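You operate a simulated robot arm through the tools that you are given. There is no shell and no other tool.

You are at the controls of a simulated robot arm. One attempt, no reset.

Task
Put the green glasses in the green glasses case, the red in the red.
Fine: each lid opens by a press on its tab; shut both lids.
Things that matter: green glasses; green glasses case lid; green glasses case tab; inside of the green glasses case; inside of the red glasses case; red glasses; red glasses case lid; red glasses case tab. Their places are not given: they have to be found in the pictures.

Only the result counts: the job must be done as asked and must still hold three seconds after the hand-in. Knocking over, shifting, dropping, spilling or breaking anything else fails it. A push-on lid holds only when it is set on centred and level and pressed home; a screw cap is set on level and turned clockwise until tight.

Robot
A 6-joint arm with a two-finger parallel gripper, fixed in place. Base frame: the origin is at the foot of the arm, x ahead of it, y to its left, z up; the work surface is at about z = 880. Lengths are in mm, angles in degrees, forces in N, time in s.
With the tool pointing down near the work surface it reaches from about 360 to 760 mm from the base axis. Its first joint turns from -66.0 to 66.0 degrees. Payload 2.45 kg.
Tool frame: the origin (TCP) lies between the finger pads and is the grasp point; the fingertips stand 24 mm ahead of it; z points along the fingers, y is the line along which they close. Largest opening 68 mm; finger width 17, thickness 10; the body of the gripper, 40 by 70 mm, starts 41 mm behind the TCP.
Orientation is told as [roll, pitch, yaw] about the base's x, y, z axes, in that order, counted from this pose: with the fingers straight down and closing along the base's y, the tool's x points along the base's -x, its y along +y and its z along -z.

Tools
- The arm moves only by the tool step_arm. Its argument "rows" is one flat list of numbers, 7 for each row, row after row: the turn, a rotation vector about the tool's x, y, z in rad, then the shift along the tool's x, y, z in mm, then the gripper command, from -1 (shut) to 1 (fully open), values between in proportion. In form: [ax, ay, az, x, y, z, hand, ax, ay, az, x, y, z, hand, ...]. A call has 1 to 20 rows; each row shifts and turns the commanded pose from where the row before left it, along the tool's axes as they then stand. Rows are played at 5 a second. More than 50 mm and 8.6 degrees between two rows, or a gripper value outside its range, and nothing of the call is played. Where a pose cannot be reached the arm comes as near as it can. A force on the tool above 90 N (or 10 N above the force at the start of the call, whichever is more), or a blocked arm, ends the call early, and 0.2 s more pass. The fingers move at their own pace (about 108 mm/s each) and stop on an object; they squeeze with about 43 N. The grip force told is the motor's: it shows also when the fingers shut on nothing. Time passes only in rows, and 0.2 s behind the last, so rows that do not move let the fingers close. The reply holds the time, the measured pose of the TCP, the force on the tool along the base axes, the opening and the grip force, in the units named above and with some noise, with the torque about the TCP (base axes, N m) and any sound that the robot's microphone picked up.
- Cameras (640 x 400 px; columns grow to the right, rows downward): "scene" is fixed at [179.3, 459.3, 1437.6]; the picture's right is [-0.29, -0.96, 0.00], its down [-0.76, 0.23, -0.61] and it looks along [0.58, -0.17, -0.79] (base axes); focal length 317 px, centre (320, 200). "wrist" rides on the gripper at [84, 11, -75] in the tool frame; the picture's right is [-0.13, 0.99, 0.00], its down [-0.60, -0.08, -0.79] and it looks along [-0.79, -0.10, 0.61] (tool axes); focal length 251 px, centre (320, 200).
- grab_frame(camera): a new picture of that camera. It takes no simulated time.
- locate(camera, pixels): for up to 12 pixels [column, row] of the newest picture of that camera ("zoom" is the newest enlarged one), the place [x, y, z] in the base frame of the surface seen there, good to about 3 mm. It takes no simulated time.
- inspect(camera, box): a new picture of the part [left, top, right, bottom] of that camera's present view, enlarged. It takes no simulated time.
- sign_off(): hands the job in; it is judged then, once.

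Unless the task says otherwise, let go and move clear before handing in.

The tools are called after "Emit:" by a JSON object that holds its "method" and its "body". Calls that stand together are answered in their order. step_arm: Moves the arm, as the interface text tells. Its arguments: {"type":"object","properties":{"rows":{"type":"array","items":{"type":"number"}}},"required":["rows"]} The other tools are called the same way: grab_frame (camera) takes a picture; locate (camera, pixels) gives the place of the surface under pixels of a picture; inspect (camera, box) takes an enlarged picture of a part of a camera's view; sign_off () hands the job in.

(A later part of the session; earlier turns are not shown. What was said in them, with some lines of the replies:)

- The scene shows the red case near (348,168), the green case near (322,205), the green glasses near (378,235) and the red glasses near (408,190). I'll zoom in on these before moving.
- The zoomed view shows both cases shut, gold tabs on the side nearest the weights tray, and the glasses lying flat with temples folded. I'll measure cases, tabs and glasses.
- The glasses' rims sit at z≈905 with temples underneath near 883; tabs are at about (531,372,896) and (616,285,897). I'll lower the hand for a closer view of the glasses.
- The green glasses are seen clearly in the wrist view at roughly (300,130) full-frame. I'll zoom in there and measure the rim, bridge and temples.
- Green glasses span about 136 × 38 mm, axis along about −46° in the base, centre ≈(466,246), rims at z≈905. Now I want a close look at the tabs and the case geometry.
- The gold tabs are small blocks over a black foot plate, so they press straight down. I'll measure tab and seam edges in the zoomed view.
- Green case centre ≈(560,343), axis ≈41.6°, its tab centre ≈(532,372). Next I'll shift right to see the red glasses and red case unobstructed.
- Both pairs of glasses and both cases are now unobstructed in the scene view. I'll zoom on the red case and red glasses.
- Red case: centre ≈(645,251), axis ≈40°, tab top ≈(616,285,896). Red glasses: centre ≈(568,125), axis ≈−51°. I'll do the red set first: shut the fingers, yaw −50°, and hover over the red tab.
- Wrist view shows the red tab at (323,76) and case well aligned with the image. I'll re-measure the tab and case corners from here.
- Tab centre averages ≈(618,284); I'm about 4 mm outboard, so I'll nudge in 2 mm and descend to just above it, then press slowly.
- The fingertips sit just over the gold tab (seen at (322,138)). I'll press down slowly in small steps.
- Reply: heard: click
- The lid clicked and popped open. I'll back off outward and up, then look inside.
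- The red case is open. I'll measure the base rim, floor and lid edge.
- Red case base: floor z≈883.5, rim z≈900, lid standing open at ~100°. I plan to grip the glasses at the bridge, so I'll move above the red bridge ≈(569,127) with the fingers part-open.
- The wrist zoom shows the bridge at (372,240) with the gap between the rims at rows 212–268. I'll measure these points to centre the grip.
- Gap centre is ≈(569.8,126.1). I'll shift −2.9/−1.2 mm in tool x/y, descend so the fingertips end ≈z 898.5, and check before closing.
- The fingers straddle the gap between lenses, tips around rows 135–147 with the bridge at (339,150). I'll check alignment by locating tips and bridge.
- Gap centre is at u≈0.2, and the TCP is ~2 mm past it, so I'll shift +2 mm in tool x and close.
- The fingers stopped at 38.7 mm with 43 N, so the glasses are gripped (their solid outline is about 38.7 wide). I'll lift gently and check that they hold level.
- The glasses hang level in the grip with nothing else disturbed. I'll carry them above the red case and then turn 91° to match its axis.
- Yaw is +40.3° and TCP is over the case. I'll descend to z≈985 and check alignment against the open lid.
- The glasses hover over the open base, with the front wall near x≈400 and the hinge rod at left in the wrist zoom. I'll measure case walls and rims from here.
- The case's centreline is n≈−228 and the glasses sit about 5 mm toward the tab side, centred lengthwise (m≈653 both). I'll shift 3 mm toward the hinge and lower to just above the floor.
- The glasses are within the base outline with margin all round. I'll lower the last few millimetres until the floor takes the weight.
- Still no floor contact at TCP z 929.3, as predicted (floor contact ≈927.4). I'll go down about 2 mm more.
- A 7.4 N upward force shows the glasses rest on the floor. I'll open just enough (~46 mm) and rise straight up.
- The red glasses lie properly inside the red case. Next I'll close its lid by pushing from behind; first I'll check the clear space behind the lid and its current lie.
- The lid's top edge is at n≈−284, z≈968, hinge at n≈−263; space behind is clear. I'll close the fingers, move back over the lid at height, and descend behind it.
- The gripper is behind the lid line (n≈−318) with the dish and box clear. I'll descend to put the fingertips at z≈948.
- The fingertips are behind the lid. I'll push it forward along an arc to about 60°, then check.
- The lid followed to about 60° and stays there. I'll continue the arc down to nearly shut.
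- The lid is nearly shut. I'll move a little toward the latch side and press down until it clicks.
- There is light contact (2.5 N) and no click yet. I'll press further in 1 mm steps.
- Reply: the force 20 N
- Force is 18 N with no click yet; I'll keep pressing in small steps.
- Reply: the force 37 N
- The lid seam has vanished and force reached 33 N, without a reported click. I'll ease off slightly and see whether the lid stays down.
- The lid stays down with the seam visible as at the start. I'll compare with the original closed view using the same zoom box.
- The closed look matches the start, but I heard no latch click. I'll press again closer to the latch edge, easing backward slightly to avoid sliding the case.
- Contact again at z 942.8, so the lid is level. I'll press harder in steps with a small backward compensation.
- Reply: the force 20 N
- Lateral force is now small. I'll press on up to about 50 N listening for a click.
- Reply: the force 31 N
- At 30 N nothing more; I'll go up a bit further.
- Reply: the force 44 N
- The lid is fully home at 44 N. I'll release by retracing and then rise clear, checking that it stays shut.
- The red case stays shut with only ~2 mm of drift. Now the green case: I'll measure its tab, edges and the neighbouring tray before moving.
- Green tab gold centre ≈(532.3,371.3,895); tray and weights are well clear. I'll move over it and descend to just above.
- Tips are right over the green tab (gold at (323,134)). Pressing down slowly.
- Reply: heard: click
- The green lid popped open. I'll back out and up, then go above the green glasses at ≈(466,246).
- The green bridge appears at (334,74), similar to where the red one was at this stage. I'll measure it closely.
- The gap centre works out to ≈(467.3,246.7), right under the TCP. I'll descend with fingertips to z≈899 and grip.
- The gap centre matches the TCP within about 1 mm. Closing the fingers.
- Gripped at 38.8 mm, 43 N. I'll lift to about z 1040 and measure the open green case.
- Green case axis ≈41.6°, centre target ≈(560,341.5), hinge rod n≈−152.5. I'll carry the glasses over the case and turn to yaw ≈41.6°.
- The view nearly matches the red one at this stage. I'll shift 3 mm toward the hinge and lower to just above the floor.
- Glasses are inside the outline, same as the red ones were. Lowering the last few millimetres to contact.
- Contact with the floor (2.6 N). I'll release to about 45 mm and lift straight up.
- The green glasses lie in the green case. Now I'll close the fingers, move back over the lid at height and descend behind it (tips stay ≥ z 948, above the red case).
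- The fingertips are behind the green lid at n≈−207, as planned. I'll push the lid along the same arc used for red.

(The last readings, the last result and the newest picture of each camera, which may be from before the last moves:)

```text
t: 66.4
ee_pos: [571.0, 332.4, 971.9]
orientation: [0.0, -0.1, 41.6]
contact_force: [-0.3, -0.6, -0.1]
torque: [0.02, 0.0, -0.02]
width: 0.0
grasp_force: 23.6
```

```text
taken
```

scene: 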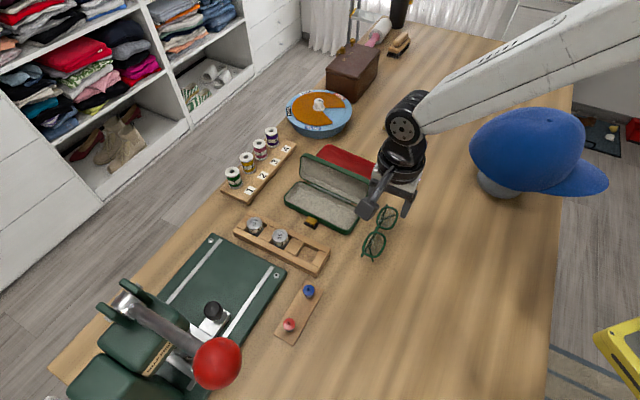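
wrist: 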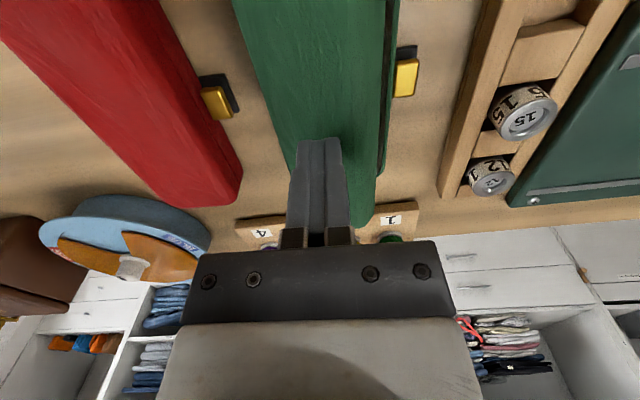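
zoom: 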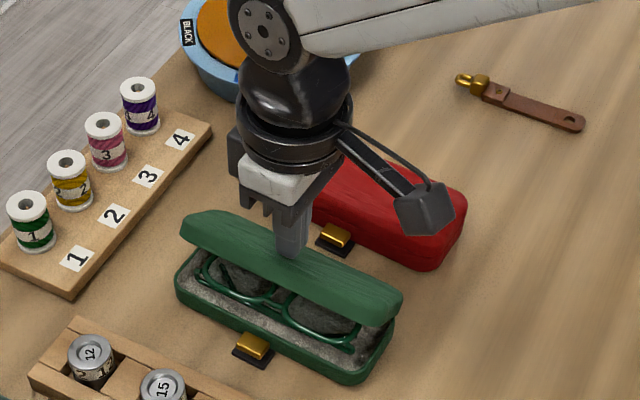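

The green lid is at about 35°. I'll continue the arc to nearly shut.

Emit:
{"method": "step_arm", "body": {"rows": [0, 0, 0, 0, 5.75, 4, -1, 0, 0, 0, 0, 4.5, 5.5, -1, 0, 0, 0, 0, 4.5, 5.5, -1, 0, 0, 0, 0, 2.2, 4.2, -1, 0, 0, 0, 0, 2.2, 4.2, -1, 0, 0, 0, 0, 5, 0, -1, 0, 0, 0, 0, 4, 1, -1, 0, 0, 0, 0, 0, 1.5, -1]}}

Emit:
{"method": "inspect", "body": {"camera": "scene", "box": [280, 165, 370, 245]}}

```text
t: 68.2
ee_pos: [550.7, 352.9, 946.2]
orientation: [0.0, 0.1, 41.6]
contact_force: [-0.8, -0.1, 0.3]
torque: [-0.02, 0.0, 0.0]
width: 0.0
grasp_force: 23.6
```

```text
5.00 times, centred on (325, 205) of scene
```

zoom: 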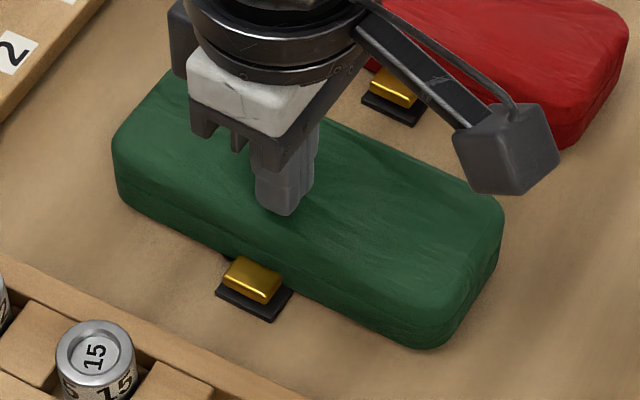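

The lid is nearly shut. I'll press down in small steps with slight backward compensation, watching force and sound.

Emit:
{"method": "step_arm", "body": {"rows": [0, 0, 0, 0, 0, 1.5, -1, 0, 0, 0, 0, 0, 1, -1, 0, 0, 0, 0, 0, 1, -1, 0, 0, 0, 0.2, 0.2, 1, -1, 0, 0, 0, 0, 0, 0, -1]}}

Emit:
{"method": "inspect", "body": {"camera": "scene", "box": [280, 165, 370, 245]}}

```text
t: 69.4
ee_pos: [550.8, 352.5, 941.7]
orientation: [0.0, -0.1, 41.5]
contact_force: [0.3, -0.1, 4.6]
torque: [-0.02, 0.02, -0.01]
width: 0.0
grasp_force: 23.8
```

```text
5.00 times, centred on (325, 205) of scene
```

zoom: 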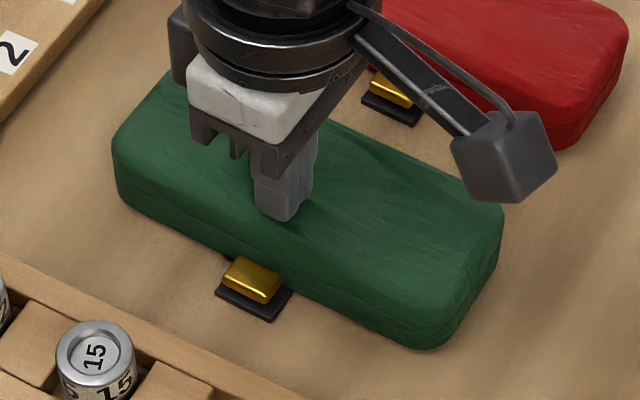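

Contact is 4.6 N at z 941.7 with no click. To learn how the latch behaves I'll lift off briefly and see whether the lightly pressed lid rises.

Emit:
{"method": "step_arm", "body": {"rows": [0, 0, 0, 0, 0, -3, -1, 0, 0, 0, 0, 0, -12, -1, 0, 0, 0, 0, 0, -15, -1, 0, 0, 0, 0, 0, 0, -1, 0, 0, 0, 0, 0, 0, -1]}}

Emit:
{"method": "inspect", "body": {"camera": "scene", "box": [280, 165, 370, 245]}}

```text
t: 70.6
ee_pos: [551.4, 353.7, 970.8]
orientation: [0.0, 0.0, 41.6]
contact_force: [-0.2, -0.3, -0.9]
torque: [0.0, -0.02, 0.01]
width: 0.2
grasp_force: 23.5
```

```text
5.00 times, centred on (325, 205) of scene
```

zoom: 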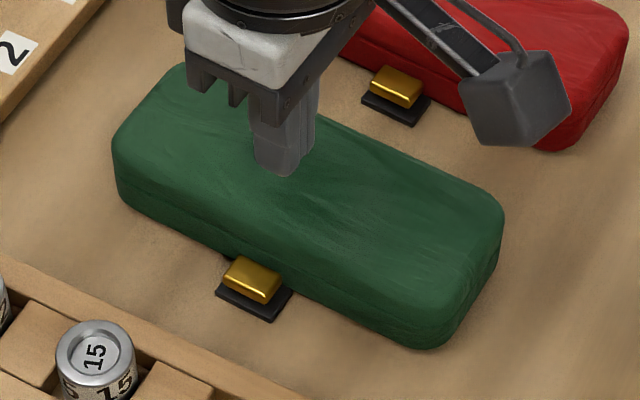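

The lid stays shut. For good measure I'll press it home more firmly near the latch, then lift straight off.

Emit:
{"method": "step_arm", "body": {"rows": [0, 0, 0, 0, 6, 15, -1, 0, 0, 0, 0, 0, 11, -1, 0, 0, 0, 0, 0, 2, -1, 0, 0, 0, 0.1, 0.1, 1, -1, 0, 0, 0, 0.25, 0.2, 1, -1, 0, 0, 0, 0.25, 0.2, 1, -1, 0, 0, 0, 0.25, 0.2, 1, -1, 0, 0, 0, 0, 0, 0, -1]}}

Emit:
{"method": "inspect", "body": {"camera": "scene", "box": [280, 165, 370, 245]}}

```text
t: 72.4
ee_pos: [547.8, 358.0, 941.4]
orientation: [0.0, -0.3, 41.5]
contact_force: [1.2, -1.3, 13.7]
torque: [-0.11, -0.03, 0.01]
width: 0.1
grasp_force: 23.2
```

```text
5.00 times, centred on (325, 205) of scene
```

zoom: 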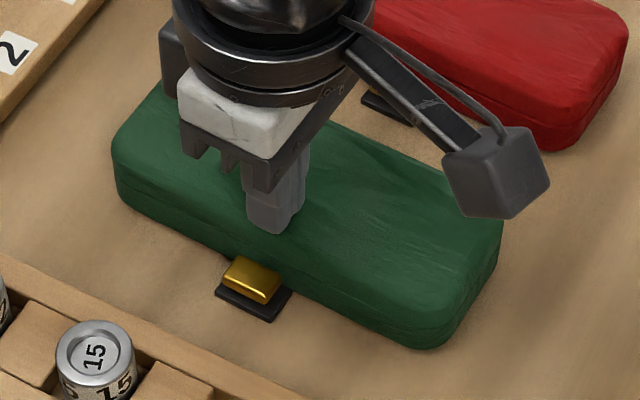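

Force is 13.7 N with little sideways load. I'll press a bit more, to about 35–40 N.

Emit:
{"method": "step_arm", "body": {"rows": [0, 0, 0, 0.1, 0.1, 1.5, -1, 0, 0, 0, 0.15, 0.15, 1.5, -1, 0, 0, 0, 0.15, 0.15, 1.5, -1, 0, 0, 0, 0.15, 0.15, 1.5, -1, 0, 0, 0, 0, 0, 0, -1]}}

Emit:
{"method": "inspect", "body": {"camera": "scene", "box": [280, 165, 370, 245]}}

```text
t: 73.6
ee_pos: [546.9, 357.5, 937.8]
orientation: [0.0, -0.5, 41.7]
contact_force: [-8.4, -8.2, 42.9]
torque: [-0.4, 0.11, -0.01]
width: 0.0
grasp_force: 23.8
```

```text
5.00 times, centred on (325, 205) of scene
```

zoom: 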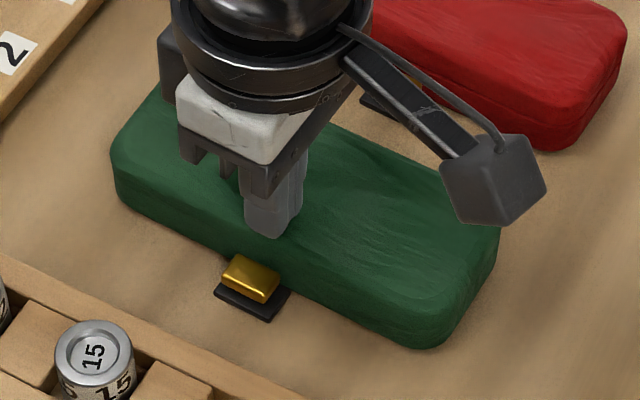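

Pressed to 43 N with the lid fully home. I'll lift straight off, move clear to the side, and compare both lids with their original closed views.

Emit:
{"method": "step_arm", "body": {"rows": [0, 0, 0, 0, 0, -2, -1, 0, 0, 0, 0, 0, -2, -1, 0, 0, 0, 0, 0, -4, -1, 0, 0, 0, 0, 0, -15, -1, 0, 0, 0, 0, 0, -35, -1, 0, 0, 0, 0, 0, -40, -1, 0, 0, 0, 30, 0, -5, -1, 0, 0, 0, 40, 0, 0, -1, 0, 0, 0, 40, 0, 0, -1, 0, 0, 0, 30, 0, 0, -1, 0, 0, 0, 0, 0, 0, -1]}}

Emit:
{"method": "grab_frame", "body": {"camera": "scene"}}

Emit:
{"method": "inspect", "body": {"camera": "scene", "box": [280, 170, 365, 240]}}

Emit:
{"method": "inspect", "body": {"camera": "scene", "box": [305, 135, 433, 215]}}

```text
t: 76.0
ee_pos: [441.2, 263.1, 1036.8]
orientation: [0.0, -0.1, 41.6]
contact_force: [-0.4, 0.2, 0.4]
torque: [0.02, 0.0, -0.01]
width: 0.0
grasp_force: 23.6
```

```text
taken
```

scene: 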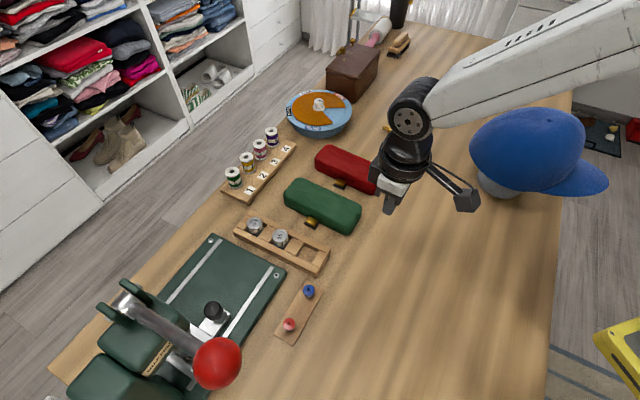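

```text
5.71 times, centred on (322, 205) of scene
```

zoom: 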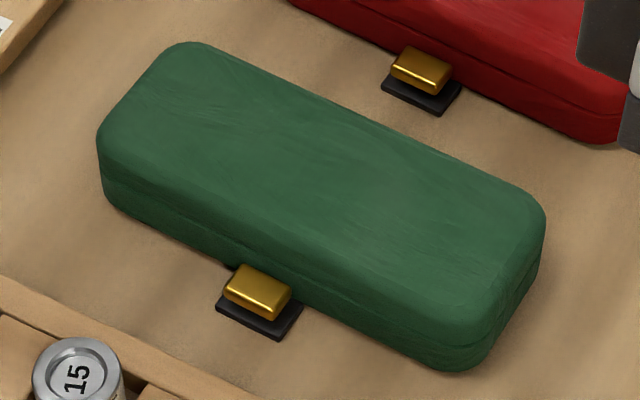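

```text
5.00 times, centred on (369, 175) of scene
```

zoom: 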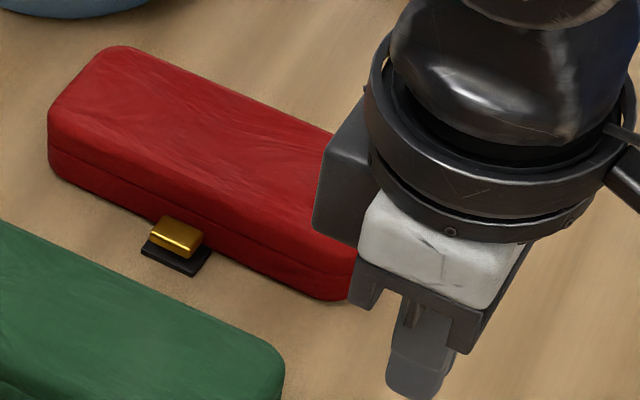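

Both lids look shut just as at the start. As a check I'll measure the green lid's surface at the same pixels as originally measured.

Emit:
{"method": "inspect", "body": {"camera": "scene", "box": [280, 170, 365, 240]}}

Emit:
{"method": "locate", "body": {"camera": "zoom", "pixels": [[455, 330], [400, 290], [320, 160], [490, 280], [285, 215], [190, 42], [98, 140], [350, 120], [250, 200], [420, 270], [470, 200]]}}

Emit:
{"method": "inspect", "body": {"camera": "scene", "box": [335, 195, 370, 240]}}

```text
5.71 times, centred on (322, 205) of scene
```

zoom: 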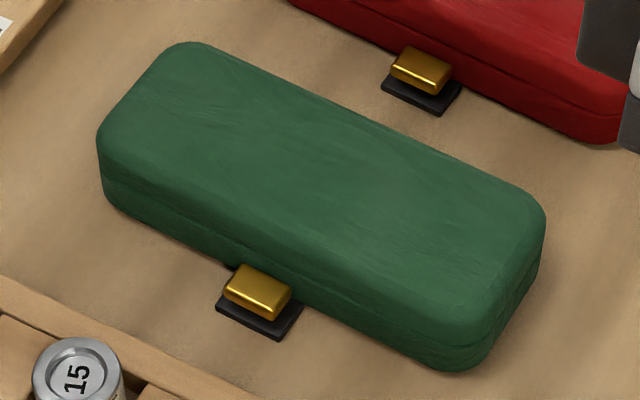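

```text
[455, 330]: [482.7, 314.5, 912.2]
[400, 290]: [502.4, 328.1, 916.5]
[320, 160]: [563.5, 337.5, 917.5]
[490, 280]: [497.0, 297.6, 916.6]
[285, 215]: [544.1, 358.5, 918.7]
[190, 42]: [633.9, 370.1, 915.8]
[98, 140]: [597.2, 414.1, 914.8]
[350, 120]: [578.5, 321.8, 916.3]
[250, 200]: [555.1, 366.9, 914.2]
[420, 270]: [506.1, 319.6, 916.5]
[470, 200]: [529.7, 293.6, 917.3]
```

```text
8.89 times, centred on (352, 218) of scene
```

zoom: 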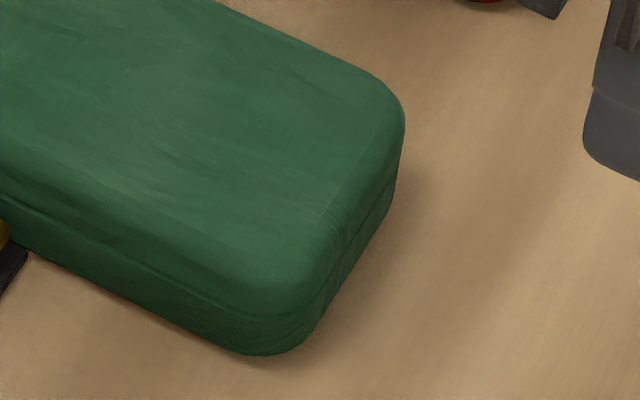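

Both lids are down and level: the green surface reads z≈917, as at the start, and the red seam matches its original view. Both pairs of glasses are inside and the arm is clear. I never heard a click when either lid shut, so I can't confirm the latches caught. Both lids were pressed home at about 43 N and stayed shut, so I'm handing in.

Emit:
{"method": "sign_off", "body": {}}

```text
The job is handed in.
```

I put the green glasses in the green case and the red glasses in the red case, then shut both lids. The job is handed in.

- **Glasses:** Both pairs were lying inside their cases when I closed the lids.
- **Lids:** I pressed each lid down with about 43 N. Both stayed shut and looked the same as they did closed at the start. I didn't hear a click when either one closed, so I can't be sure the latches caught.
- **Red case shift:** The red case slid about 2–3 mm while I was pressing its lid. I didn't see anything else on the table move.
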